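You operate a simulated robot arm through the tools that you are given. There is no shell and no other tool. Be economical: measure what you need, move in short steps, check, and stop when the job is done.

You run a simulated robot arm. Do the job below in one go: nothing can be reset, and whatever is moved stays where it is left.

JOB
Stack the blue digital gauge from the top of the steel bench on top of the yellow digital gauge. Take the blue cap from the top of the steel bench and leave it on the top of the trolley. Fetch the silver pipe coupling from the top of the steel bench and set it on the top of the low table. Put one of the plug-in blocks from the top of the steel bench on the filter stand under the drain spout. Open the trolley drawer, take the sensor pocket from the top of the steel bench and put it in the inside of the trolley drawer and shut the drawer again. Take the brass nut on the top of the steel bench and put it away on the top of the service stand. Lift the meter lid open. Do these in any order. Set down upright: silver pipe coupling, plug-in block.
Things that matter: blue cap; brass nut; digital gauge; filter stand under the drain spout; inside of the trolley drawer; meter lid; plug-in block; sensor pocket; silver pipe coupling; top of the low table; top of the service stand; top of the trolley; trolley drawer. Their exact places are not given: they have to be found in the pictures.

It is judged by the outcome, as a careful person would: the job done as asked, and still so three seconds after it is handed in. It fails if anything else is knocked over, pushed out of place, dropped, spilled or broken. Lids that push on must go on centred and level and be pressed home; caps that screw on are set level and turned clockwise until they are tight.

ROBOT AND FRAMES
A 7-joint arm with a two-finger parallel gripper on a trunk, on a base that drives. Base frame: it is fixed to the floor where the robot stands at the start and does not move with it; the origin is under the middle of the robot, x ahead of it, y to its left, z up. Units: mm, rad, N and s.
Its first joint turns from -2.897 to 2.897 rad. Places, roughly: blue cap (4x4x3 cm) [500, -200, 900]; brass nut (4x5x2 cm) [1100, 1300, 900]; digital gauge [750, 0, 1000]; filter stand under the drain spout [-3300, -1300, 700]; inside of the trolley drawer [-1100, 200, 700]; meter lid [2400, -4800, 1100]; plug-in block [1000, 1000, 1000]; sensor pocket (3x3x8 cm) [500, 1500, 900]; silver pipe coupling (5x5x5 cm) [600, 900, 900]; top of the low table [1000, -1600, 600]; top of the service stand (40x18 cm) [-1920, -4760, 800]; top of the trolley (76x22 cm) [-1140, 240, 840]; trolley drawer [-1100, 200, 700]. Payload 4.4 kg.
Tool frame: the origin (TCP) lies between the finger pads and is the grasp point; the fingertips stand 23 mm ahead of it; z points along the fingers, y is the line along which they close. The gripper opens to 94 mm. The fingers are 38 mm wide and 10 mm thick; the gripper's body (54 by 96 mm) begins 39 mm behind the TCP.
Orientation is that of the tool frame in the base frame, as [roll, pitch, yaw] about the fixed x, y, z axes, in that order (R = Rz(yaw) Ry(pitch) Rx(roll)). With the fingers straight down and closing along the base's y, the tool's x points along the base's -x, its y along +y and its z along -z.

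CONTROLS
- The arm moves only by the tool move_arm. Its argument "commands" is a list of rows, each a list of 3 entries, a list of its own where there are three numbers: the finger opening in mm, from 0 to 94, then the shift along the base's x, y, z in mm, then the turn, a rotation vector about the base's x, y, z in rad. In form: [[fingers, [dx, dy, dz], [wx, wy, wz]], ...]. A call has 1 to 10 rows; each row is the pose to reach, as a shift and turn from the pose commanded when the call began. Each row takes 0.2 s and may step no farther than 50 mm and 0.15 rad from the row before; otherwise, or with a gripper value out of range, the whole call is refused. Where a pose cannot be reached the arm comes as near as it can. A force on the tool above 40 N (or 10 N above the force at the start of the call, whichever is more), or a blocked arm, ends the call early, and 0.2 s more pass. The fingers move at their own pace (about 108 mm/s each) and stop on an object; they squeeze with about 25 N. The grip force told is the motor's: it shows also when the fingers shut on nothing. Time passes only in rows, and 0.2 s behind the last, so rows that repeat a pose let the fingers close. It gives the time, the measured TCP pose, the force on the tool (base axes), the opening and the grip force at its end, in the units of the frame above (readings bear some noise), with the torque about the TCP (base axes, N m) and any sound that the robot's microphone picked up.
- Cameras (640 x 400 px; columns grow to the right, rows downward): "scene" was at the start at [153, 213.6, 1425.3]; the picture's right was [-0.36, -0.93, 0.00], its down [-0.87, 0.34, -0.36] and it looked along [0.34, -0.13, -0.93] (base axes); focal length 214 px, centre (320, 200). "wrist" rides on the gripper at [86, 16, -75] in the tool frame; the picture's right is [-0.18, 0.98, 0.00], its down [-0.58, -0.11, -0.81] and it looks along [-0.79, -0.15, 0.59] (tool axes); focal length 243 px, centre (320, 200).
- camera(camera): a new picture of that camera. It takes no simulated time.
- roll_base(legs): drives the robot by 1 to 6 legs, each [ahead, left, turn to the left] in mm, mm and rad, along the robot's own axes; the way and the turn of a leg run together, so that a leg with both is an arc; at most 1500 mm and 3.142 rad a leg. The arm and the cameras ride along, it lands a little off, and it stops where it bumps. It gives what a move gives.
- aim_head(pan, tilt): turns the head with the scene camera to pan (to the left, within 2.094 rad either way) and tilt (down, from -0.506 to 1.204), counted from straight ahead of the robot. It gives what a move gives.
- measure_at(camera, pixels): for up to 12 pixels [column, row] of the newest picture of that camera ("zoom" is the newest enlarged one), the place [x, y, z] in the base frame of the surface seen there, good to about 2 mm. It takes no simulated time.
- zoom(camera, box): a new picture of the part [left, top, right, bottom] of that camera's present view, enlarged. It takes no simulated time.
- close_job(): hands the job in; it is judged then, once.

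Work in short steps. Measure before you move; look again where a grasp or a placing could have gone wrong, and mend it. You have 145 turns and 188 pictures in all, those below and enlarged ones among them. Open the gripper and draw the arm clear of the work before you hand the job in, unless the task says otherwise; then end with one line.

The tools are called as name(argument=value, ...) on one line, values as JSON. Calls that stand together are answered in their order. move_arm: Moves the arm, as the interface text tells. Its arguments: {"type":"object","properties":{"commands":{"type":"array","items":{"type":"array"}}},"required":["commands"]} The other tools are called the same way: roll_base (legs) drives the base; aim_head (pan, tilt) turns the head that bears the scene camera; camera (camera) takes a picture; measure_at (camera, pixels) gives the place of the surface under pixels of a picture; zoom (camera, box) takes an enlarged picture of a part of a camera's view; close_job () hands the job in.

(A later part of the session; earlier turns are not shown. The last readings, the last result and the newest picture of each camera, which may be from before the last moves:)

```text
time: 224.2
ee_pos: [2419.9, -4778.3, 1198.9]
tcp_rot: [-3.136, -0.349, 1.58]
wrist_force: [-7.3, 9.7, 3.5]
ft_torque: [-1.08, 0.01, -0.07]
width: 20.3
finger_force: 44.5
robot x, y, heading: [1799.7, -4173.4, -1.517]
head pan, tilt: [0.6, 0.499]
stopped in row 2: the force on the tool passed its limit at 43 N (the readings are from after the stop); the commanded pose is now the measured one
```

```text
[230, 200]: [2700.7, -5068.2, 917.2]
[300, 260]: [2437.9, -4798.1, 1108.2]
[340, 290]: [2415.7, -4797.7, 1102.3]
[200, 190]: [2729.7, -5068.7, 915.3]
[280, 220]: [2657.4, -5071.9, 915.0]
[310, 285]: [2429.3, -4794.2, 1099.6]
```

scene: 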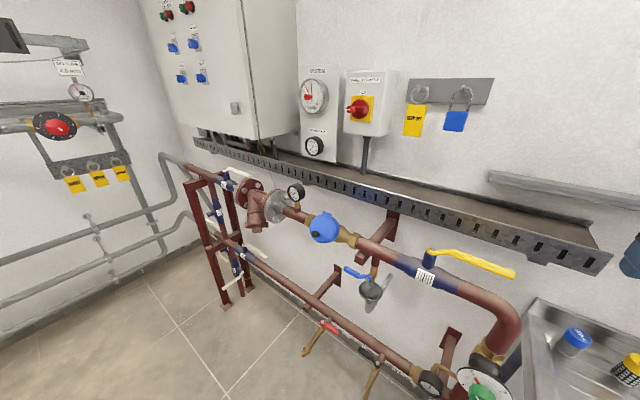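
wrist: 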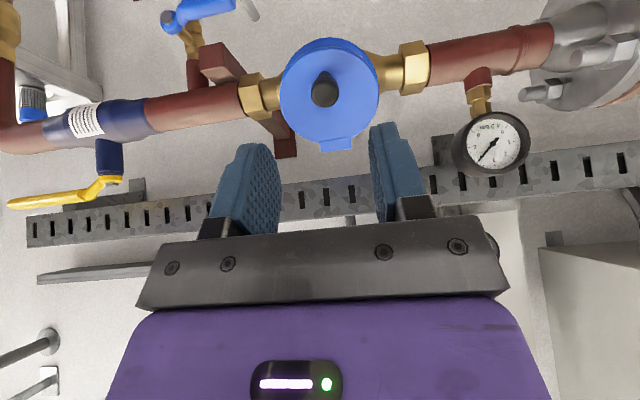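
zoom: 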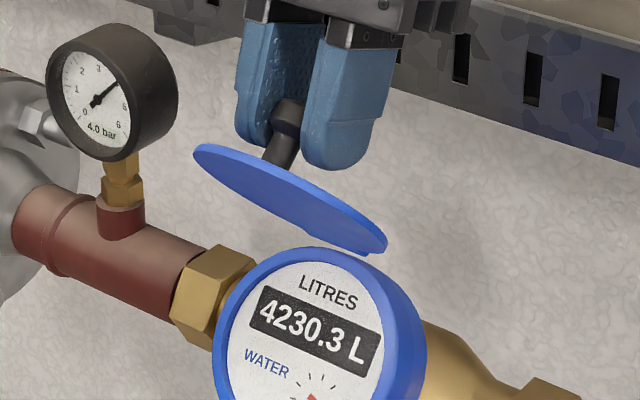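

It's at its stop. I open the fingers, withdraw along the tool axis, level the tool and check that the lid stays.

move_arm(commands=[[30, [0, 0, 0], [0, 0, 0]], [50, [0, 0, 0], [0, 0, 0]], [50, [0, -8, 22], [0, 0, 0]], [50, [0, -15, 42], [0, 0, 0]], [50, [0, 0, 80], [-0.12, 0, 0]], [50, [0, 30, 110], [-0.24, 0, 0]], [50, [0, 70, 125], [-0.35, 0, 0]], [50, [0, 115, 125], [-0.35, 0, 0]]])

zoom(camera="scene", box=[280, 160, 380, 250])

```text
time: 225.9
ee_pos: [2422.4, -4665.9, 1323.7]
tcp_rot: [-3.134, 0.001, 1.574]
wrist_force: [0.7, -1.0, -0.7]
ft_torque: [0.06, -0.03, -0.01]
width: 50.3
finger_force: 0.0
robot x, y, heading: [1800.2, -4175.3, -1.524]
head pan, tilt: [0.6, 0.499]
```

```text
4.44 times, centred on (330, 205) of scene
```

zoom: 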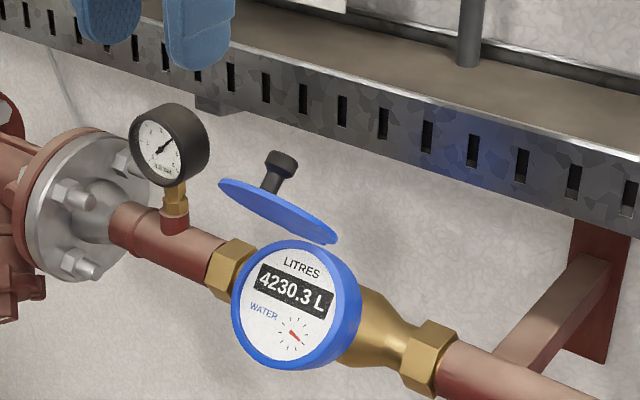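

The lid stays open at its stop. I bring the arm back in front of the robot.

move_arm(commands=[[50, [-49, 0, 0], [0, 0, 0]], [50, [-98, 0, 0], [0, 0, 0]], [50, [-147, 0, 0], [0, 0, 0]], [50, [-196, -5, 0], [0, 0, 0]], [50, [-245, -15, 0], [0, 0, 0]], [50, [-293, -25, 0], [0, 0, 0]], [50, [-341, -35, 0], [0, 0, 0]], [50, [-389, -45, 0], [0, 0, 0]], [50, [-437, -55, 0], [0, 0, 0]], [50, [-485, -65, 0], [0, 0, 0]]])

roll_base(legs=[[0, -700, 0], [-200, 0, -0.05], [-1400, 0, 0]])

aim_head(pan=-1.2, tilt=0.35)

camera(camera="scene")

```text
time: 228.2
ee_pos: [1931.9, -4729.6, 1326.6]
tcp_rot: [-3.136, 0.0, 1.578]
wrist_force: [1.0, -0.7, 0.2]
ft_torque: [-0.02, 0.02, 0.0]
width: 49.8
finger_force: 0.1
robot x, y, heading: [1797.7, -4173.9, -1.518]
head pan, tilt: [0.6, 0.499]
```

```text
time: 231.7
ee_pos: [1276.9, -4752.5, 1322.4]
tcp_rot: [-3.128, -0.009, 1.602]
wrist_force: [0.1, 0.6, 0.2]
ft_torque: [-0.03, 0.02, 0.02]
width: 50.0
finger_force: 0.0
robot x, y, heading: [1138.2, -4205.5, -1.526]
head pan, tilt: [0.6, 0.499]
stopped in leg 1: the robot was blocked; the commanded pose is now the measured one
```

```text
time: 233.5
ee_pos: [1276.5, -4753.8, 1321.6]
tcp_rot: [-3.124, -0.009, 1.6]
wrist_force: [0.5, 0.3, 0.4]
ft_torque: [0.01, 0.0, 0.02]
width: 50.0
finger_force: 0.1
robot x, y, heading: [1138.3, -4204.5, -1.523]
head pan, tilt: [-1.201, 0.351]
```

```text
89 pictures are left
```

scene: 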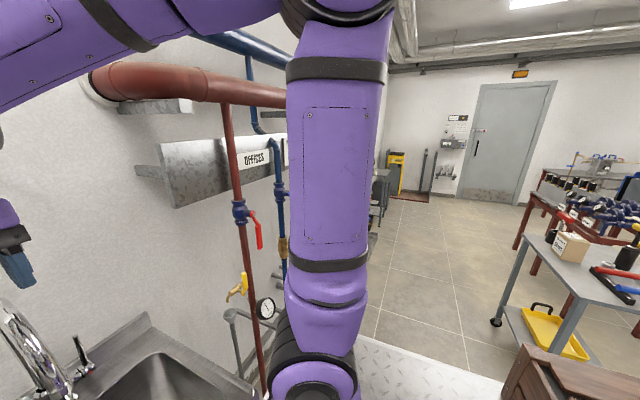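

The robot was blocked on its right, likely by the wall pipe rack near the arm. I back away from the wall (+y) first.

roll_base(legs=[[-60, 0, 0], [-300, 0, 0], [-1100, 0, -0.04]])

camera(camera="scene")

```text
time: 241.2
ee_pos: [1199.2, -3309.4, 1321.7]
tcp_rot: [-3.128, -0.009, 1.613]
wrist_force: [0.5, 0.4, -0.5]
ft_torque: [0.0, 0.02, -0.02]
width: 50.1
finger_force: 0.1
robot x, y, heading: [1056.0, -2763.1, -1.51]
head pan, tilt: [-1.201, 0.351]
```

```text
88 pictures are left
```

scene: 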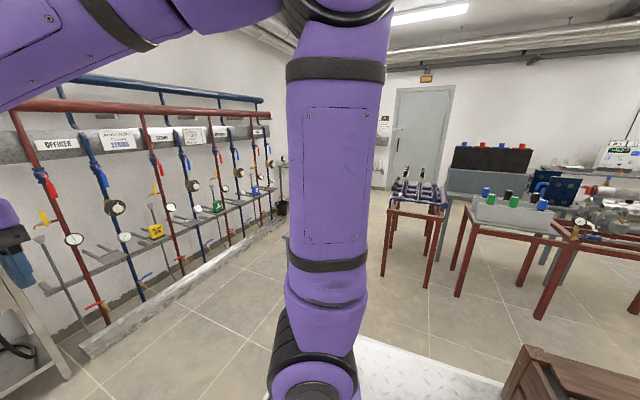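

No disturbance is visible. I drive back: straighten, back 300, slide right to the lane x≈-130, and then back up along it.

roll_base(legs=[[0, 0, -0.06], [-300, 0, 0], [0, -1190, 0], [-1300, 0, 0]])

```text
time: 255.5
ee_pos: [-2.7, -1700.3, 1321.9]
tcp_rot: [-3.125, -0.008, 1.539]
wrist_force: [0.5, 0.1, -0.2]
ft_torque: [-0.02, 0.01, 0.0]
width: 50.1
finger_force: 0.0
robot x, y, heading: [-108.9, -1146.1, -1.582]
head pan, tilt: [-1.201, 0.351]
```

On course at (-109,-1146). I continue back to y≈1100, turn to face the bench and look.

roll_base(legs=[[-1300, 0, 0], [-930, 0, 0], [0, 0, 1.582]])

aim_head(pan=0.1, tilt=0.95)

camera(camera="scene")

camera(camera="wrist")

```text
time: 270.6
ee_pos: [504.6, 1236.5, 1321.6]
tcp_rot: [-3.127, -0.009, 3.121]
wrist_force: [0.2, -0.2, -0.6]
ft_torque: [0.01, -0.02, 0.0]
width: 49.7
finger_force: 0.0
robot x, y, heading: [-48.3, 1124.8, 0.005]
head pan, tilt: [-1.201, 0.351]
```

```text
time: 272.1
ee_pos: [504.6, 1236.5, 1321.2]
tcp_rot: [-3.128, -0.008, 3.121]
wrist_force: [0.0, -0.8, 0.0]
ft_torque: [0.02, 0.01, -0.02]
width: 50.0
finger_force: 0.1
robot x, y, heading: [-48.7, 1123.8, 0.0]
head pan, tilt: [0.099, 0.949]
```

```text
87 pictures are left
```

scene: 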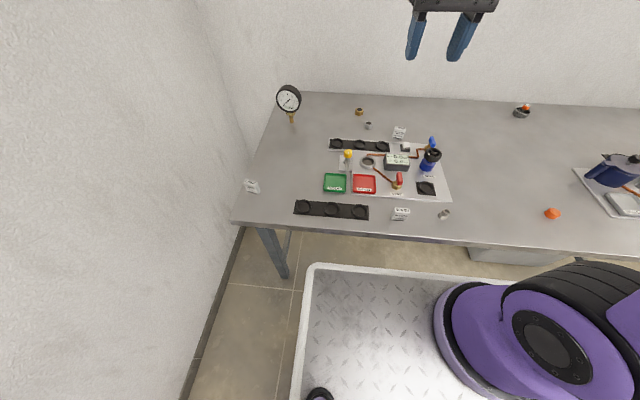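

```text
86 pictures are left
```

wrist: 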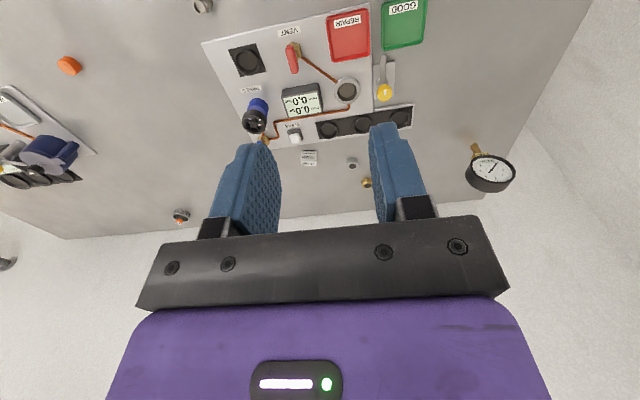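

First the brass nut (≈(1040,1275)); I need to be closer: ahead 115, left 90.

roll_base(legs=[[0, 90, 0], [112, 0, 0]])

aim_head(pan=0.1, tilt=0.7)

zoom(camera="scene", box=[250, 140, 450, 260])

```text
time: 274.0
ee_pos: [616.7, 1326.9, 1321.4]
tcp_rot: [-3.126, -0.008, 3.123]
wrist_force: [-0.9, 0.9, -0.2]
ft_torque: [0.02, 0.04, 0.02]
width: 50.0
finger_force: 0.1
robot x, y, heading: [61.4, 1216.0, 0.001]
head pan, tilt: [0.099, 0.949]
```

```text
time: 274.7
ee_pos: [616.8, 1327.4, 1322.0]
tcp_rot: [-3.127, -0.008, 3.125]
wrist_force: [0.3, -0.3, 0.1]
ft_torque: [0.03, -0.01, 0.02]
width: 50.1
finger_force: 0.0
robot x, y, heading: [61.4, 1216.7, -0.0]
head pan, tilt: [0.099, 0.7]
```

```text
3.20 times, centred on (350, 200) of scene
```

zoom: 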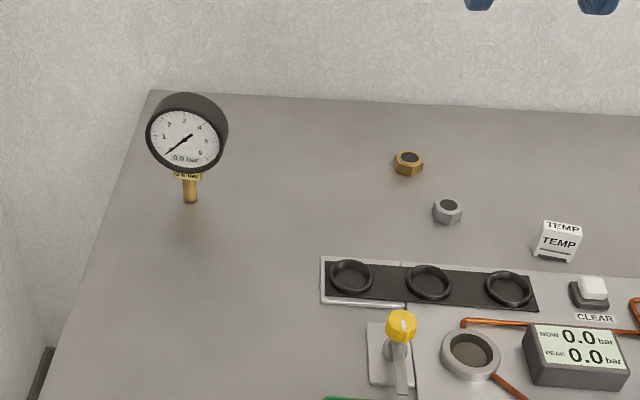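

I measure the nut's outline and the standing dial gauge.

measure_at(camera="zoom", pixels=[[408, 157], [408, 152], [395, 160], [422, 162], [408, 173], [393, 168], [423, 170], [190, 95], [190, 130], [230, 130], [188, 200], [447, 205]])

```text
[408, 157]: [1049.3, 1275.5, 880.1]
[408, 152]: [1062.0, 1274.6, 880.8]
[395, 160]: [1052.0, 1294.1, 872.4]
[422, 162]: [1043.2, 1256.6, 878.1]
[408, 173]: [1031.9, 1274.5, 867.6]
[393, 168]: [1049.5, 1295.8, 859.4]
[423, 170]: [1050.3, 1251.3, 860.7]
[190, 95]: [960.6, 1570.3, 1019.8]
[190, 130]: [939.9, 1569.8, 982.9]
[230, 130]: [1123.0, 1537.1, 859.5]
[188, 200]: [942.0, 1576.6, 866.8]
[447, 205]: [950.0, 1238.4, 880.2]
```

Nut centre ≈(1050,1275), top 880 — just past the downward reach, so I tilt the tool 0.2 rad outward. I move over it.

move_arm(commands=[[60, [40, -5, -25], [0, 0, 0]], [60, [80, -10, -50], [0, 0, 0]], [60, [120, -15, -75], [0, 0, 0]], [60, [160, -20, -100], [0, 0, 0]], [60, [200, -25, -125], [0, 0, 0]], [60, [240, -30, -150], [0, 0, 0]], [60, [280, -35, -175], [0, 0, 0]], [60, [320, -40, -200], [0, 0, 0]], [60, [360, -45, -225], [0, -0.1, 0]], [60, [400, -50, -250], [0, -0.2, 0]]])

move_arm(commands=[[60, [15, -2, -40], [0, 0, 0]], [60, [30, -3, -80], [0, 0, 0]], [60, [33, -3, -110], [0, 0, 0]], [60, [33, -3, -110], [0, 0, 0]]])

camera(camera="wrist")

```text
time: 276.9
ee_pos: [1016.2, 1281.4, 1070.7]
tcp_rot: [-3.132, 0.191, 3.123]
wrist_force: [-0.3, 0.5, 0.3]
ft_torque: [-0.02, 0.02, -0.02]
width: 60.0
finger_force: 0.1
robot x, y, heading: [62.0, 1219.0, 0.001]
head pan, tilt: [0.099, 0.7]
```

```text
time: 277.9
ee_pos: [1049.8, 1273.7, 961.3]
tcp_rot: [-3.13, 0.192, 3.123]
wrist_force: [-0.2, -0.3, 0.0]
ft_torque: [-0.01, -0.03, 0.01]
width: 59.8
finger_force: 0.0
robot x, y, heading: [63.7, 1215.7, -0.002]
head pan, tilt: [0.099, 0.7]
```

```text
84 pictures are left
```

wrist: 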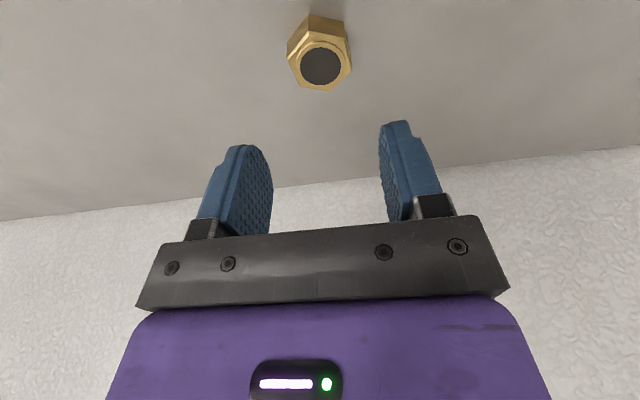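

I zoom on the nut to see how its flats lie and measure.

zoom(camera="wrist", box=[270, 0, 370, 100])

measure_at(camera="wrist", pixels=[[290, 55], [349, 64], [322, 43], [320, 88], [303, 86], [338, 84], [296, 47]])

```text
4.00 times, centred on (320, 50) of wrist
```

zoom: 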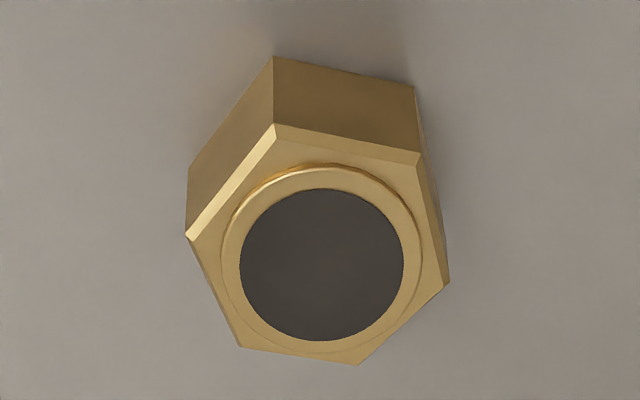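

```text
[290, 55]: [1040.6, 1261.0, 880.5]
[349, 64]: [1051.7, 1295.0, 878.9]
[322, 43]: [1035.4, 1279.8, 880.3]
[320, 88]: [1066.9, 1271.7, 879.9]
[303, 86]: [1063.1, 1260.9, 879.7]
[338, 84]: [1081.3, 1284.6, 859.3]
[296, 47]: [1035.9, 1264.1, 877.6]
```

Nut centre ≈(1049,1276.5); a flat pair faces ≈101°, so I turn the tool +0.2 about z, descend to TCP z≈887 and grip.

move_arm(commands=[[60, [-1, 2, -20], [0, 0, 0.1]], [60, [-1, 2, -50], [0, 0, 0.2]], [60, [-1, 2, -74], [0, 0, 0.2]], [20, [-1, 2, -74], [0, 0, 0.2]], [20, [-1, 2, -74], [0, 0, 0.2]], [20, [-1, 2, -74], [0, 0, 0.2]], [20, [-1, 2, -50], [0, 0, 0.2]], [20, [-1, 2, -10], [0, 0, 0.2]]])

camera(camera="wrist")

```text
time: 279.7
ee_pos: [1049.3, 1277.7, 951.2]
tcp_rot: [-3.13, 0.189, -2.961]
wrist_force: [0.4, 0.9, -0.9]
ft_torque: [0.0, 0.01, 0.0]
width: 35.5
finger_force: 25.1
robot x, y, heading: [62.3, 1217.1, 0.003]
head pan, tilt: [0.099, 0.7]
```

```text
82 pictures are left
```

wrist: 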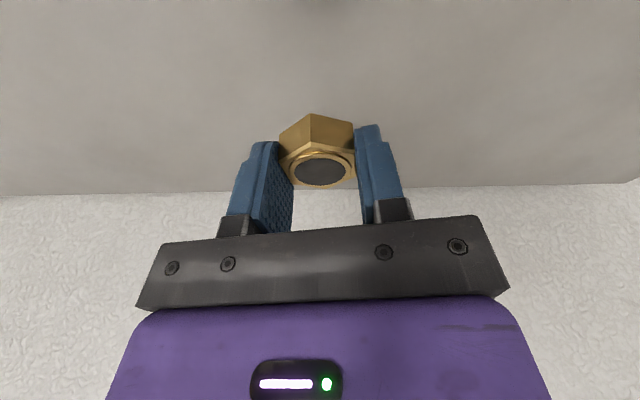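

Nut held on its flats (35.5). I raise and draw in the arm, then drive back down the lane.

move_arm(commands=[[20, [-10, -2, 45], [0, 0, 0]], [20, [-25, -5, 90], [0, 0, 0]], [20, [-60, -8, 120], [0, 0, 0]], [20, [-105, -12, 135], [0, 0, 0]], [20, [-150, -18, 150], [0, 0, 0]], [20, [-197, -24, 160], [0, 0, 0]], [20, [-244, -30, 170], [0, 0, 0]], [20, [-291, -36, 180], [0, 0, 0]], [20, [-338, -42, 190], [0, 0, 0]], [20, [-385, -48, 200], [0, 0, 0]]])

roll_base(legs=[[-180, 0, 0], [0, 0, -1.571], [1400, 0, 0], [1300, 0, 0]])

```text
time: 281.9
ee_pos: [661.1, 1228.5, 1148.9]
tcp_rot: [-3.132, 0.189, -2.958]
wrist_force: [0.7, 1.0, -1.7]
ft_torque: [0.01, 0.03, 0.02]
width: 35.6
finger_force: 24.7
robot x, y, heading: [59.7, 1217.8, -0.007]
head pan, tilt: [0.099, 0.7]
```

```text
time: 300.0
ee_pos: [-112.9, -2092.5, 1150.8]
tcp_rot: [-3.13, 0.192, 1.734]
wrist_force: [-0.2, 0.2, -1.0]
ft_torque: [-0.02, 0.01, -0.02]
width: 35.5
finger_force: 24.8
robot x, y, heading: [-116.9, -1490.5, -1.587]
head pan, tilt: [0.099, 0.7]
```

At (-117,-1490). I go on to y≈-2270, slide left past the cart, and ahead to y≈-3850.

roll_base(legs=[[740, 0, 0.016], [0, 900, 0], [1450, 0, 0]])

aim_head(pan=-1.0, tilt=0.35)

camera(camera="scene")

aim_head(pan=0.9, tilt=0.2)

zoom(camera="scene", box=[220, 120, 420, 280])

```text
time: 315.4
ee_pos: [858.2, -4283.2, 1151.0]
tcp_rot: [-3.132, 0.192, 1.762]
wrist_force: [-0.2, 0.2, -0.8]
ft_torque: [-0.01, -0.04, 0.0]
width: 35.5
finger_force: 24.6
robot x, y, heading: [844.4, -3683.6, -1.556]
head pan, tilt: [0.099, 0.7]
```

```text
time: 316.8
ee_pos: [859.4, -4282.6, 1148.5]
tcp_rot: [-3.13, 0.191, 1.763]
wrist_force: [-0.5, 0.1, -0.8]
ft_torque: [-0.02, -0.02, -0.03]
width: 35.4
finger_force: 24.7
robot x, y, heading: [839.4, -3685.6, -1.556]
head pan, tilt: [-1.0, 0.351]
```

```text
81 pictures are left
```

scene: 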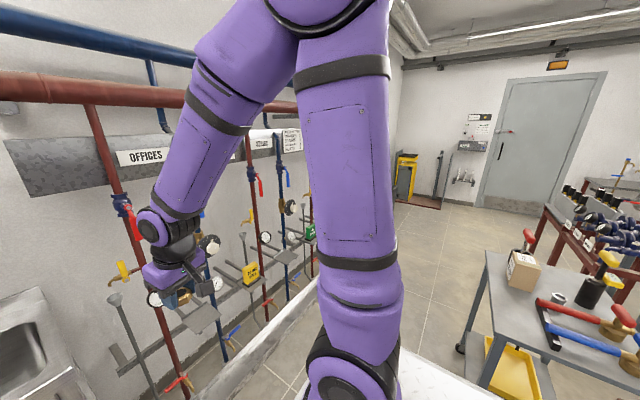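

```text
time: 318.6
ee_pos: [859.5, -4283.3, 1149.8]
tcp_rot: [-3.132, 0.192, 1.763]
wrist_force: [0.4, 0.7, -0.6]
ft_torque: [0.03, 0.01, -0.01]
width: 35.4
finger_force: 24.5
robot x, y, heading: [844.3, -3683.1, -1.561]
head pan, tilt: [0.901, 0.201]
```

```text
2.50 times, centred on (320, 200) of scene
```

zoom: 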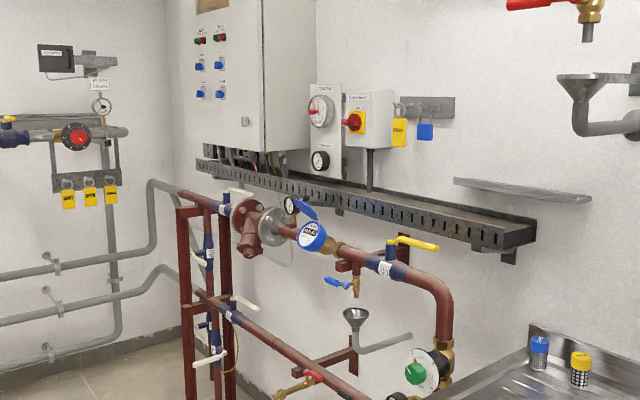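

The lid is still open. I go ahead 200 (to keep clear of the cart) and slide right toward the service stand.

roll_base(legs=[[200, 0, -0.012], [0, -1400, 0]])

aim_head(pan=-0.9, tilt=0.45)

camera(camera="scene")

```text
time: 322.6
ee_pos: [506.6, -4477.3, 1149.4]
tcp_rot: [-3.132, 0.192, 1.759]
wrist_force: [-0.4, -0.2, -0.5]
ft_torque: [0.01, -0.01, 0.01]
width: 35.5
finger_force: 24.8
robot x, y, heading: [490.8, -3877.4, -1.567]
head pan, tilt: [0.901, 0.201]
stopped in leg 2: the robot was blocked; the commanded pose is now the measured one
```

```text
time: 324.4
ee_pos: [506.1, -4479.6, 1150.4]
tcp_rot: [-3.132, 0.191, 1.758]
wrist_force: [-0.4, -0.6, 0.0]
ft_torque: [0.01, -0.02, 0.01]
width: 35.3
finger_force: 25.0
robot x, y, heading: [488.3, -3877.8, -1.553]
head pan, tilt: [-0.901, 0.45]
```

```text
79 pictures are left
```

scene: 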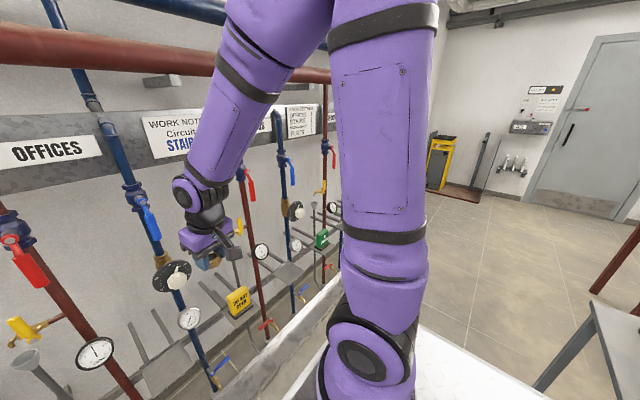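

Blocked again; I measure the cart's near corner (≈(600,320)), its leg, and the curb.

measure_at(camera="scene", pixels=[[595, 305], [620, 370], [545, 385], [330, 290], [300, 330], [440, 330], [600, 285], [540, 250], [250, 385], [318, 225], [205, 260]])

aim_head(pan=-1.9, tilt=0.8)

camera(camera="scene")

```text
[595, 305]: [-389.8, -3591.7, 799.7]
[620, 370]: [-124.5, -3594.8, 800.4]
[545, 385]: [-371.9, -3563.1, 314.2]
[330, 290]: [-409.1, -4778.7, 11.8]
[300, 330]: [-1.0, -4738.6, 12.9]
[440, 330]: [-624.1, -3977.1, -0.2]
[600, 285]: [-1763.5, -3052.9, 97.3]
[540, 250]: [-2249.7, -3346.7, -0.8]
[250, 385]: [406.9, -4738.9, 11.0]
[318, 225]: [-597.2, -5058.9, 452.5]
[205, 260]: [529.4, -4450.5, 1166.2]
```

```text
time: 325.7
ee_pos: [506.8, -4479.1, 1149.3]
tcp_rot: [-3.132, 0.19, 1.758]
wrist_force: [0.3, -1.0, -0.5]
ft_torque: [0.0, 0.01, 0.02]
width: 35.6
finger_force: 25.0
robot x, y, heading: [489.9, -3878.8, -1.564]
head pan, tilt: [-1.901, 0.799]
```

```text
78 pictures are left
```

scene: 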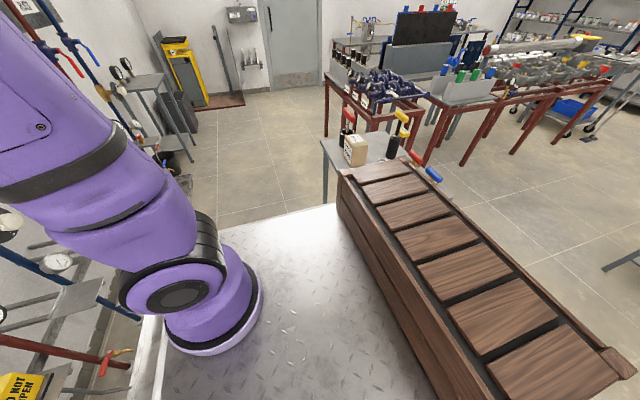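

The cart reaches y≈-3595, so I must pass at y≤-4030. I tuck the arm a bit, go ahead 160, and then slide right.

move_arm(commands=[[20, [35, 30, 0], [0, 0, 0]], [20, [70, 60, 0], [0, 0, 0]], [20, [105, 90, 0], [0, 0, 0]], [20, [140, 120, 0], [0, 0, 0]], [20, [175, 150, 0], [0, 0, 0]]])

roll_base(legs=[[0, 30, 0], [165, 0, -0.006], [0, -1200, 0]])

```text
time: 326.9
ee_pos: [680.5, -4327.5, 1150.6]
tcp_rot: [-3.132, 0.191, 1.76]
wrist_force: [-0.1, -0.5, 0.0]
ft_torque: [-0.01, -0.03, -0.04]
width: 35.6
finger_force: 25.1
robot x, y, heading: [488.5, -3876.0, -1.56]
head pan, tilt: [-1.901, 0.799]
```

```text
time: 334.3
ee_pos: [-476.7, -4486.1, 1149.6]
tcp_rot: [-3.13, 0.192, 1.737]
wrist_force: [0.9, -0.2, -0.4]
ft_torque: [0.0, -0.03, 0.0]
width: 35.7
finger_force: 24.6
robot x, y, heading: [-656.6, -4033.2, -1.584]
head pan, tilt: [-1.901, 0.799]
```

Passed the cart; now at (-657,-4033). I look towards the service stand at (-1920,-4760).

aim_head(pan=-0.95, tilt=0.4)

camera(camera="scene")

```text
time: 335.5
ee_pos: [-474.3, -4485.7, 1149.2]
tcp_rot: [-3.132, 0.193, 1.738]
wrist_force: [-1.0, 0.7, 0.1]
ft_torque: [-0.01, 0.0, 0.0]
width: 35.7
finger_force: 25.1
robot x, y, heading: [-657.3, -4033.6, -1.585]
head pan, tilt: [-0.949, 0.4]
```

```text
77 pictures are left
```

scene: 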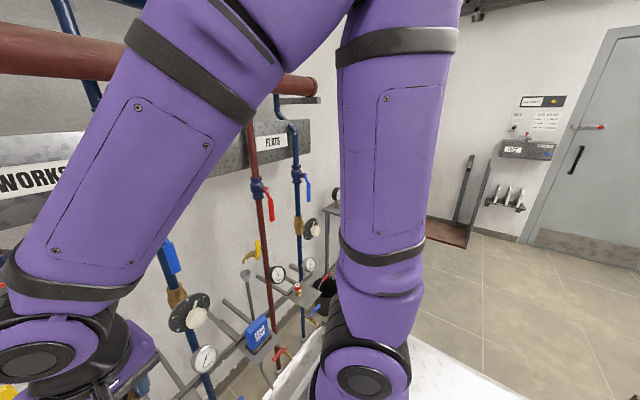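

The arm hides the stand. I slide right another 850 and look again.

roll_base(legs=[[0, -850, 0.012]])

aim_head(pan=0.0, tilt=0.5)

camera(camera="scene")

```text
time: 340.1
ee_pos: [-1332.3, -4476.5, 1149.6]
tcp_rot: [-3.13, 0.193, 1.748]
wrist_force: [0.1, -0.3, -2.0]
ft_torque: [0.0, 0.0, 0.02]
width: 35.7
finger_force: 25.0
robot x, y, heading: [-1520.9, -4027.8, -1.576]
head pan, tilt: [-0.949, 0.4]
```

```text
time: 341.3
ee_pos: [-1331.8, -4476.4, 1149.3]
tcp_rot: [-3.132, 0.191, 1.749]
wrist_force: [-0.3, 0.0, -0.2]
ft_torque: [0.0, 0.0, -0.01]
width: 35.5
finger_force: 24.6
robot x, y, heading: [-1517.5, -4026.7, -1.579]
head pan, tilt: [0.0, 0.499]
```

```text
76 pictures are left
```

scene: 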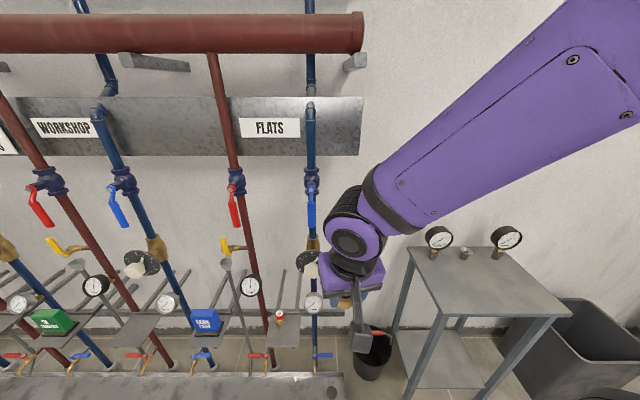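

The service stand is visible at right. I measure its top and the gauges there.

measure_at(camera="scene", pixels=[[470, 290], [420, 252], [435, 312], [568, 313], [520, 256], [490, 275], [490, 300], [440, 255], [463, 253], [500, 255], [438, 228], [508, 228]])

```text
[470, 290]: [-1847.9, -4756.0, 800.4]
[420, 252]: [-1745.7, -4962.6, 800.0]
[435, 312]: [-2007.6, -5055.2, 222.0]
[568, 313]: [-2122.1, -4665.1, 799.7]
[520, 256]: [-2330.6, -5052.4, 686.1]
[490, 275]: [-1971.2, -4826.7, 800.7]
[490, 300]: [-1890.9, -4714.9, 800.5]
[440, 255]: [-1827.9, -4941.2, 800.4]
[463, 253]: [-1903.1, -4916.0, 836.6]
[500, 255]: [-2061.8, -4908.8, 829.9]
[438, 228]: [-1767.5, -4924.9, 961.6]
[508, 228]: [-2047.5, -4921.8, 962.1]
```

Stand top z=800, spot (-1900,-4755) is free. I move over it (orientation unchanged so the nut stays level).

move_arm(commands=[[20, [-45, -20, 0], [0, 0, 0]], [20, [-90, -40, 0], [0, 0, 0]], [20, [-135, -60, 0], [0, 0, 0]], [20, [-180, -80, 0], [0, 0, 0]], [20, [-225, -100, 0], [0, 0, 0]], [20, [-270, -120, 0], [0, 0, 0]], [20, [-315, -140, 0], [0, 0, 0]], [20, [-360, -160, 0], [0, 0, 0]], [20, [-405, -180, 0], [0, 0, 0]], [20, [-450, -200, 0], [0, 0, 0]]])

move_arm(commands=[[20, [-40, -26, 0], [0, 0, 0]], [20, [-80, -52, 0], [0, 0, 0]], [20, [-118, -79, 0], [0, 0, 0]], [20, [-118, -79, -45], [0, 0, 0]], [20, [-118, -79, -90], [0, 0, 0]], [20, [-118, -79, -135], [0, 0, 0]], [20, [-118, -79, -180], [0, 0, 0]], [20, [-118, -79, -225], [0, 0, 0]], [20, [-118, -79, -260], [0, 0, 0]]])

camera(camera="wrist")

camera(camera="scene")

```text
time: 343.5
ee_pos: [-1784.4, -4676.8, 1149.9]
tcp_rot: [-3.132, 0.192, 1.749]
wrist_force: [0.9, -0.7, 0.3]
ft_torque: [-0.02, 0.02, -0.04]
width: 35.6
finger_force: 24.8
out of reach, approached as far as the arm can: row 2, 3, 4
robot x, y, heading: [-1518.2, -4024.5, -1.575]
head pan, tilt: [0.0, 0.499]
```

```text
time: 345.5
ee_pos: [-1899.9, -4752.5, 891.0]
tcp_rot: [-3.128, 0.193, 1.749]
wrist_force: [0.6, 1.0, 0.0]
ft_torque: [-0.01, 0.01, -0.01]
width: 35.4
finger_force: 25.1
robot x, y, heading: [-1521.0, -4026.0, -1.569]
head pan, tilt: [0.0, 0.499]
```

```text
75 pictures are left
```

wrist: 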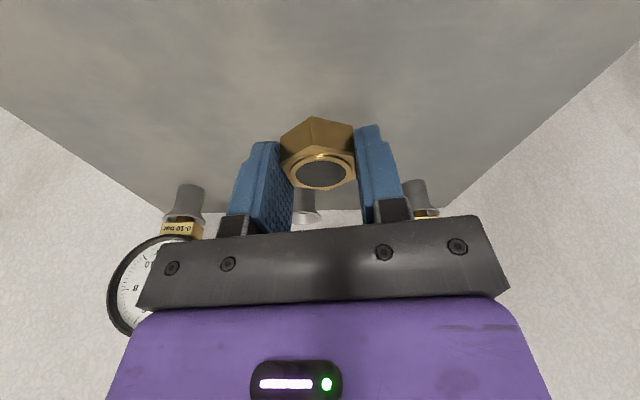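

```text
74 pictures are left
```

scene: 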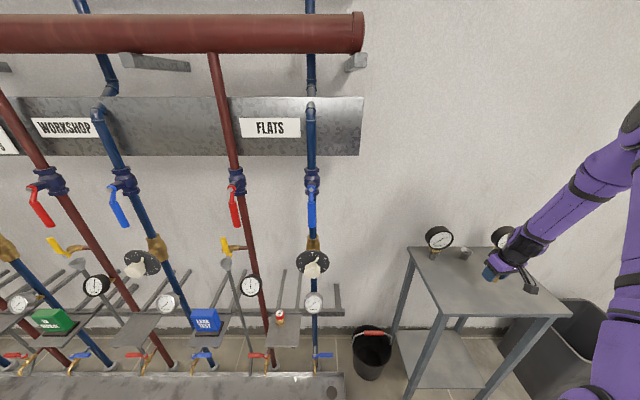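

The nut hangs above the free top. I lower to TCP ≈829, then creep to contact.

move_arm(commands=[[20, [0, 0, -30], [0, 0, 0]], [20, [0, 0, -52], [0, 0, 0]], [20, [0, 0, -58], [0, 0, 0]], [20, [0, 0, -61], [0, 0, 0]], [20, [0, 0, -63], [0, 0, 0]], [20, [0, 0, -64], [0, 0, 0]]])

```text
time: 346.9
ee_pos: [-1899.1, -4754.3, 826.4]
tcp_rot: [-3.129, 0.195, 1.749]
wrist_force: [1.2, 3.6, 15.2]
ft_torque: [0.08, -0.24, 0.04]
width: 35.7
finger_force: 24.8
robot x, y, heading: [-1518.3, -4026.7, -1.576]
head pan, tilt: [0.0, 0.499]
```

Contact (15 N). I release, rise and check.

move_arm(commands=[[20, [0, 0, 0.5], [0, 0, 0]], [50, [0, 0, 0.5], [0, 0, 0]], [70, [0, 0, 0.5], [0, 0, 0]], [70, [0, 0, 1], [0, 0, 0]], [70, [0, 5, 40], [0, 0, 0]], [70, [0, 15, 85], [0, 0, 0]], [70, [0, 25, 130], [0, 0, 0]], [70, [10, 50, 170], [0, 0, 0]], [70, [20, 80, 205], [0, 0, 0]]])

camera(camera="wrist")

aim_head(pan=-2.0, tilt=0.35)

camera(camera="scene")

```text
time: 348.9
ee_pos: [-1879.8, -4676.3, 1028.1]
tcp_rot: [-3.132, 0.191, 1.749]
wrist_force: [-0.2, 0.8, -1.2]
ft_torque: [0.0, 0.05, 0.0]
width: 70.1
finger_force: 0.1
robot x, y, heading: [-1517.5, -4024.7, -1.576]
head pan, tilt: [0.0, 0.499]
```

```text
73 pictures are left
```

wrist: 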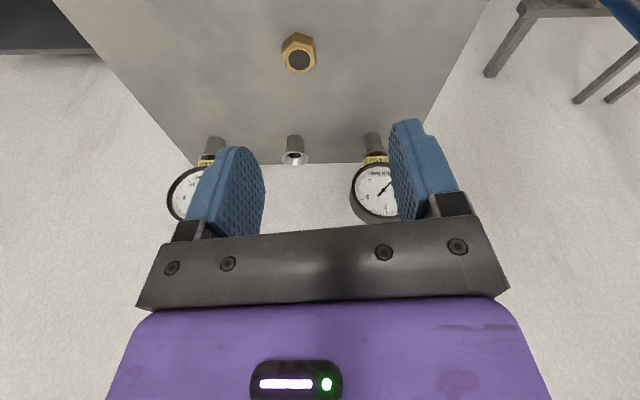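

```text
time: 350.9
ee_pos: [-1881.5, -4676.5, 1029.1]
tcp_rot: [-3.131, 0.19, 1.75]
wrist_force: [0.3, 0.8, 0.8]
ft_torque: [0.01, 0.0, -0.01]
width: 69.9
finger_force: 0.0
robot x, y, heading: [-1515.9, -4025.1, -1.571]
head pan, tilt: [-2.0, 0.351]
```

```text
72 pictures are left
```

scene: 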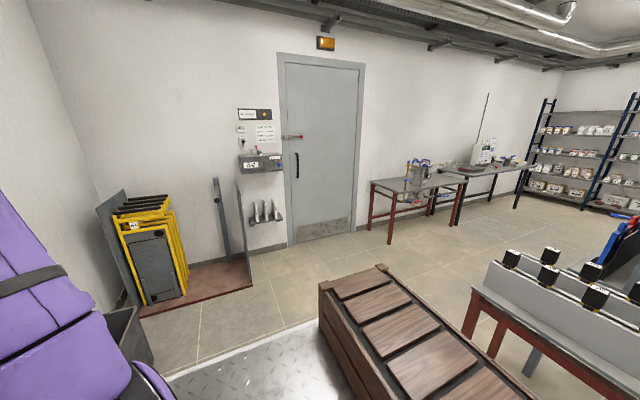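

The nut stands on the service stand. The filter stand should be the red-legged table at ≈(415,185); I zoom and measure it and the free floor.

zoom(camera="scene", box=[360, 130, 540, 250])

measure_at(camera="scene", pixels=[[375, 185], [440, 190], [465, 185], [415, 185], [412, 170], [388, 243], [480, 290], [530, 340], [420, 260], [490, 250], [440, 165], [600, 250]])

```text
3.33 times, centred on (450, 190) of scene
```

zoom: 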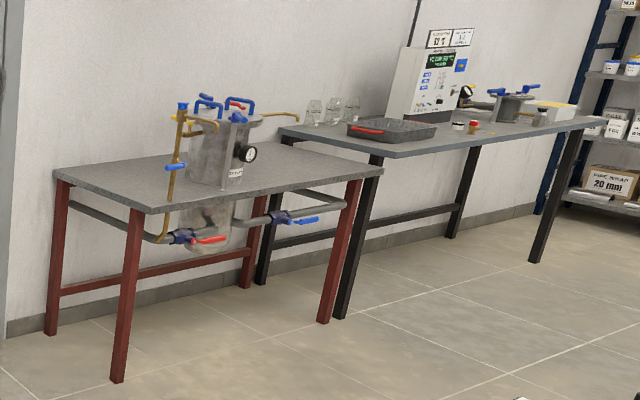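

```text
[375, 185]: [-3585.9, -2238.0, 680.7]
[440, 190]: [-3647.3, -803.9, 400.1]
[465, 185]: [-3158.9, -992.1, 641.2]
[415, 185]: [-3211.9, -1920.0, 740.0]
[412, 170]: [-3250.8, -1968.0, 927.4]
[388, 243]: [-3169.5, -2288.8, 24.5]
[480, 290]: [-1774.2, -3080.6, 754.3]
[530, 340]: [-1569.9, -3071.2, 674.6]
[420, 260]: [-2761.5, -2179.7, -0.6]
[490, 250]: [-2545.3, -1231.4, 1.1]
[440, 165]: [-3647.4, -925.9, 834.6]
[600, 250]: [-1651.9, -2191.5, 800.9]
```

The filter stand's top is at z≈740, x≈-3150..-3590. I level the tool, bring it ahead of the robot, and drive to the west aisle, turning to face +y to look up the aisle.

move_arm(commands=[[70, [45, 0, 20], [0.06, 0, 0]], [70, [90, 10, 40], [0.12, 0, 0]], [70, [135, 20, 60], [0.19, 0, 0]], [70, [180, 30, 80], [0.19, 0, 0]], [70, [228, 30, 80], [0.19, 0, 0]], [70, [276, 40, 80], [0.19, 0, 0]]])

roll_base(legs=[[0, -850, 0], [0, 0, 1.571], [0, 0, 1.571]])

aim_head(pan=0.0, tilt=0.35)

camera(camera="scene")

```text
refused: row 2 steps farther than a row can; nothing moved
```

```text
time: 363.1
ee_pos: [-2036.4, -3352.0, 1028.7]
tcp_rot: [-3.13, 0.192, -1.316]
wrist_force: [-0.7, 0.3, -0.3]
ft_torque: [0.02, -0.01, -0.01]
width: 70.0
finger_force: 0.0
robot x, y, heading: [-2348.4, -4027.4, 1.644]
head pan, tilt: [-2.0, 0.351]
```

```text
time: 365.0
ee_pos: [-2036.7, -3352.0, 1028.8]
tcp_rot: [-3.132, 0.191, -1.316]
wrist_force: [-0.9, -0.4, -0.5]
ft_torque: [0.0, 0.01, 0.0]
width: 70.2
finger_force: 0.0
robot x, y, heading: [-2344.0, -4031.0, 1.647]
head pan, tilt: [0.0, 0.351]
```

```text
70 pictures are left
```

scene: 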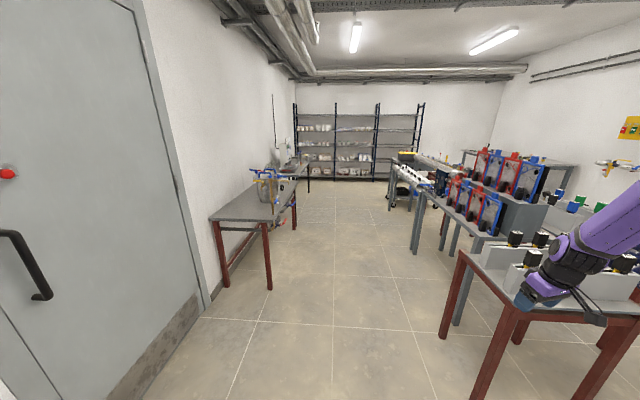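

The aisle ahead is clear. The arm hovers over a rack at right: I raise it, swing it to the front and level it; and I measure the aisle edges.

measure_at(camera="scene", pixels=[[445, 335], [468, 255], [413, 250], [390, 205], [430, 200], [268, 285], [298, 225], [330, 300], [330, 200], [300, 190], [470, 400], [212, 220]])

move_arm(commands=[[70, [0, 0, 45], [0, 0, 0]], [70, [0, 0, 90], [0, 0, 0]], [70, [-45, 0, 105], [-0.05, 0, 0]], [70, [-90, 0, 105], [-0.1, 0, 0]], [70, [-138, 0, 105], [-0.19, 0, 0]], [70, [-186, 0, 105], [-0.19, 0, 0]], [70, [-234, 0, 105], [-0.19, 0, 0]], [70, [-282, -20, 105], [-0.19, 0, 0]], [70, [-328, -40, 105], [-0.19, 0, 0]], [70, [-373, -50, 105], [-0.19, 0, 0]]])

```text
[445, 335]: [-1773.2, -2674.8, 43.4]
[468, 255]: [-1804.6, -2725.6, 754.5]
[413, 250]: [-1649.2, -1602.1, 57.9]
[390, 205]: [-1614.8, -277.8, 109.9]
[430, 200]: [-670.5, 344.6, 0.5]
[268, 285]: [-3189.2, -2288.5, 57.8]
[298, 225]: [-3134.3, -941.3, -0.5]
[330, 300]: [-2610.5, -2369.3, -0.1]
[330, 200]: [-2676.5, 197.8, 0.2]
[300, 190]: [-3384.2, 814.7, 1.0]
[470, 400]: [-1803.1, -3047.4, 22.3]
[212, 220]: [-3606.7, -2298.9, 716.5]
```

```text
refused: row 8 steps farther than a row can; nothing moved
```

One row was a bit long; I resend with shorter steps, then drive up the aisle (x between -3130 and -1800).

move_arm(commands=[[70, [0, 0, 45], [0, 0, 0]], [70, [0, 0, 90], [0, 0, 0]], [70, [-40, 0, 105], [-0.05, 0, 0]], [70, [-85, 0, 105], [-0.1, 0, 0]], [70, [-130, 0, 105], [-0.19, 0, 0]], [70, [-175, 0, 105], [-0.19, 0, 0]], [70, [-220, -10, 105], [-0.19, 0, 0]], [70, [-265, -20, 105], [-0.19, 0, 0]], [70, [-310, -30, 105], [-0.19, 0, 0]], [70, [-355, -40, 105], [-0.19, 0, 0]]])

roll_base(legs=[[0, 0, -0.076], [0, 100, 0], [1450, 0, 0], [1450, 0, 0]])

aim_head(pan=1.2, tilt=0.4)

camera(camera="scene")

```text
time: 367.2
ee_pos: [-2390.1, -3391.3, 1135.4]
tcp_rot: [3.105, 0.009, -1.323]
wrist_force: [0.6, 0.4, 0.0]
ft_torque: [-0.04, 0.03, 0.0]
width: 70.1
finger_force: 0.1
robot x, y, heading: [-2343.6, -4027.2, 1.646]
head pan, tilt: [0.0, 0.351]
```

```text
time: 382.4
ee_pos: [-2562.1, -499.7, 1135.4]
tcp_rot: [3.105, 0.007, -1.343]
wrist_force: [-0.6, 0.5, -0.5]
ft_torque: [-0.04, 0.01, -0.03]
width: 70.2
finger_force: 0.1
robot x, y, heading: [-2533.3, -1139.3, 1.624]
head pan, tilt: [0.0, 0.351]
```

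```text
time: 383.8
ee_pos: [-2563.0, -500.8, 1134.6]
tcp_rot: [3.104, 0.009, -1.344]
wrist_force: [0.2, -1.0, 0.6]
ft_torque: [-0.02, 0.01, -0.03]
width: 70.2
finger_force: 0.0
robot x, y, heading: [-2532.3, -1138.2, 1.618]
head pan, tilt: [1.201, 0.4]
```

```text
69 pictures are left
```

scene: 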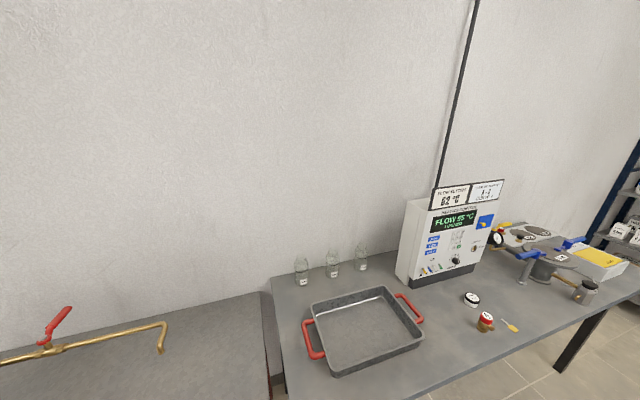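

The drain spout ends at ≈(160,340) over the red stand. I measure its tip and the surface below.

measure_at(camera="scene", pixels=[[161, 325], [161, 350], [165, 375], [110, 340], [60, 348], [55, 325], [220, 360], [262, 330], [200, 390], [100, 380], [272, 380]])

aim_head(pan=1.9, tilt=0.55)

camera(camera="scene")

```text
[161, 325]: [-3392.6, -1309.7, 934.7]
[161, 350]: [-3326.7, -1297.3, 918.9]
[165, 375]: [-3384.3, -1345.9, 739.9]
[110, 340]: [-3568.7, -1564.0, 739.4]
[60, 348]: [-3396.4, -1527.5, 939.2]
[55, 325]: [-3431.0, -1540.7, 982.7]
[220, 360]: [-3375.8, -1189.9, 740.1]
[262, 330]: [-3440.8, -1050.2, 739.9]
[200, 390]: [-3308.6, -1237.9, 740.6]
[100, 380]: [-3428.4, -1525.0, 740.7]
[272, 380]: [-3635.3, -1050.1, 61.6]
```

```text
time: 384.9
ee_pos: [-2562.9, -498.7, 1134.0]
tcp_rot: [3.104, 0.006, -1.344]
wrist_force: [-0.6, 0.3, 0.6]
ft_torque: [-0.02, 0.0, -0.01]
width: 69.9
finger_force: 0.0
robot x, y, heading: [-2531.5, -1137.3, 1.623]
head pan, tilt: [1.901, 0.55]
```

```text
68 pictures are left
```

scene: 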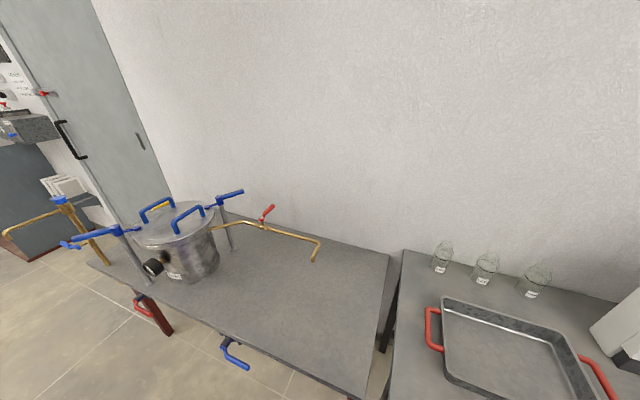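

I measure the spout's bend and tip (≈(314,262)) and the area below.

zoom(camera="scene", box=[220, 190, 400, 330])

measure_at(camera="scene", pixels=[[319, 242], [314, 260], [300, 236], [270, 228], [314, 300], [330, 290], [300, 320], [265, 215], [385, 260], [320, 360]])

```text
2.86 times, centred on (310, 260) of scene
```

zoom: 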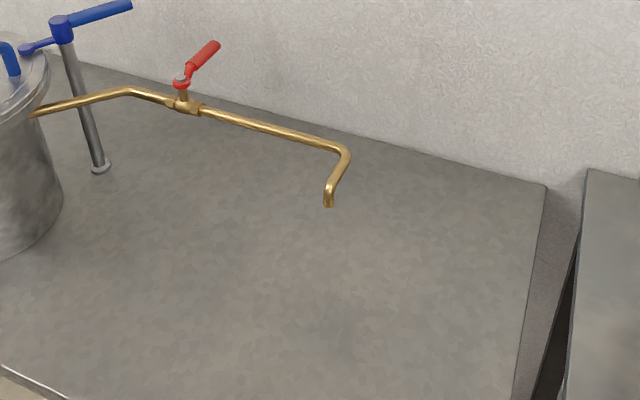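

```text
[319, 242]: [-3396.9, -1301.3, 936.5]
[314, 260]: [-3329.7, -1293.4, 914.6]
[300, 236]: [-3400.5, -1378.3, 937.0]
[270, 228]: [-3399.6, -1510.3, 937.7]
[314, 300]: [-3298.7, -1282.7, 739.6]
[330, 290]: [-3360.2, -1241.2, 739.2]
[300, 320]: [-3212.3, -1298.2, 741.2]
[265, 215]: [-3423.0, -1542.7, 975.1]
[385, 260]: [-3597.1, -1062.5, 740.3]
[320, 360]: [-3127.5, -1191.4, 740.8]
```

The spout tip is at ≈(-3330,-1295,912), the stand at 740. To set a block beneath it, I will grip and place with the tool tilted ~0.65 rad. Now I drive to the bench for the SPEED block: up the aisle, turn right, and along y≈1000.

roll_base(legs=[[1100, 0, -0.03], [1080, 0, -0.02], [0, 0, -1.575], [1250, 0, 0], [1080, 0, 0]])

aim_head(pan=0.1, tilt=0.9)

camera(camera="scene")

```text
time: 394.9
ee_pos: [-2531.3, 1578.5, 1135.2]
tcp_rot: [3.108, -0.008, -1.416]
wrist_force: [-0.1, -0.8, -0.1]
ft_torque: [0.03, -0.01, -0.03]
width: 69.9
finger_force: 0.1
robot x, y, heading: [-2550.5, 955.1, 1.545]
head pan, tilt: [1.901, 0.55]
stopped in leg 2: the robot was blocked; the commanded pose is now the measured one
```

```text
time: 396.7
ee_pos: [-2529.9, 1578.8, 1135.0]
tcp_rot: [3.106, -0.008, -1.414]
wrist_force: [0.1, -1.0, 0.3]
ft_torque: [0.03, 0.02, -0.05]
width: 70.0
finger_force: 0.0
robot x, y, heading: [-2553.6, 957.1, 1.539]
head pan, tilt: [0.099, 0.901]
```

```text
66 pictures are left
```

scene: 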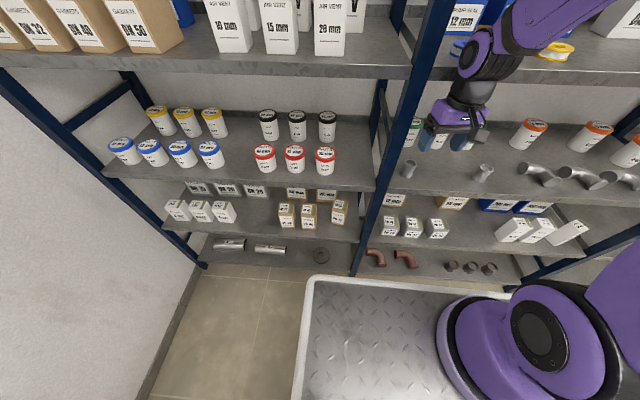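

The arm has met the shelf (TCP y=1579). I back off straight at once and inspect the shelf.

roll_base(legs=[[-250, 0, 0]])

aim_head(pan=-0.1, tilt=0.55)

camera(camera="scene")

zoom(camera="scene", box=[260, 80, 500, 260])

```text
time: 398.5
ee_pos: [-2535.6, 1330.4, 1132.0]
tcp_rot: [3.105, -0.012, -1.421]
wrist_force: [-1.1, -0.1, 0.4]
ft_torque: [-0.01, 0.0, 0.03]
width: 70.0
finger_force: 0.1
robot x, y, heading: [-2560.8, 703.3, 1.534]
head pan, tilt: [0.099, 0.901]
```

```text
time: 399.4
ee_pos: [-2534.4, 1331.6, 1131.0]
tcp_rot: [3.103, -0.013, -1.423]
wrist_force: [0.6, -0.3, -0.7]
ft_torque: [-0.01, -0.02, 0.02]
width: 70.0
finger_force: 0.0
robot x, y, heading: [-2558.9, 704.2, 1.541]
head pan, tilt: [-0.099, 0.55]
```

```text
65 pictures are left
```

scene: 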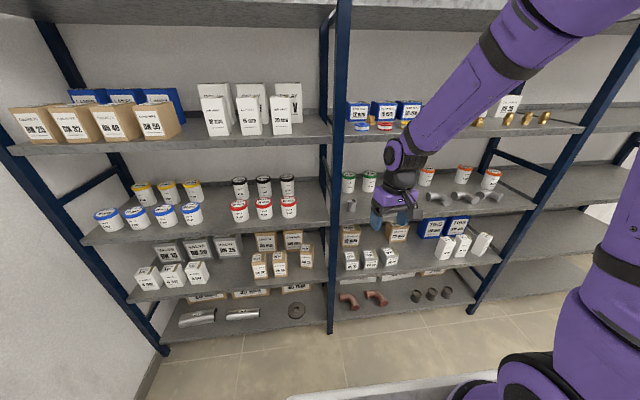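

```text
2.22 times, centred on (380, 170) of scene
```

zoom: 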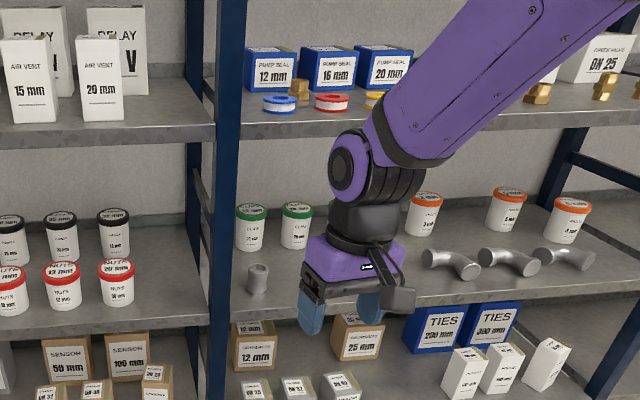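

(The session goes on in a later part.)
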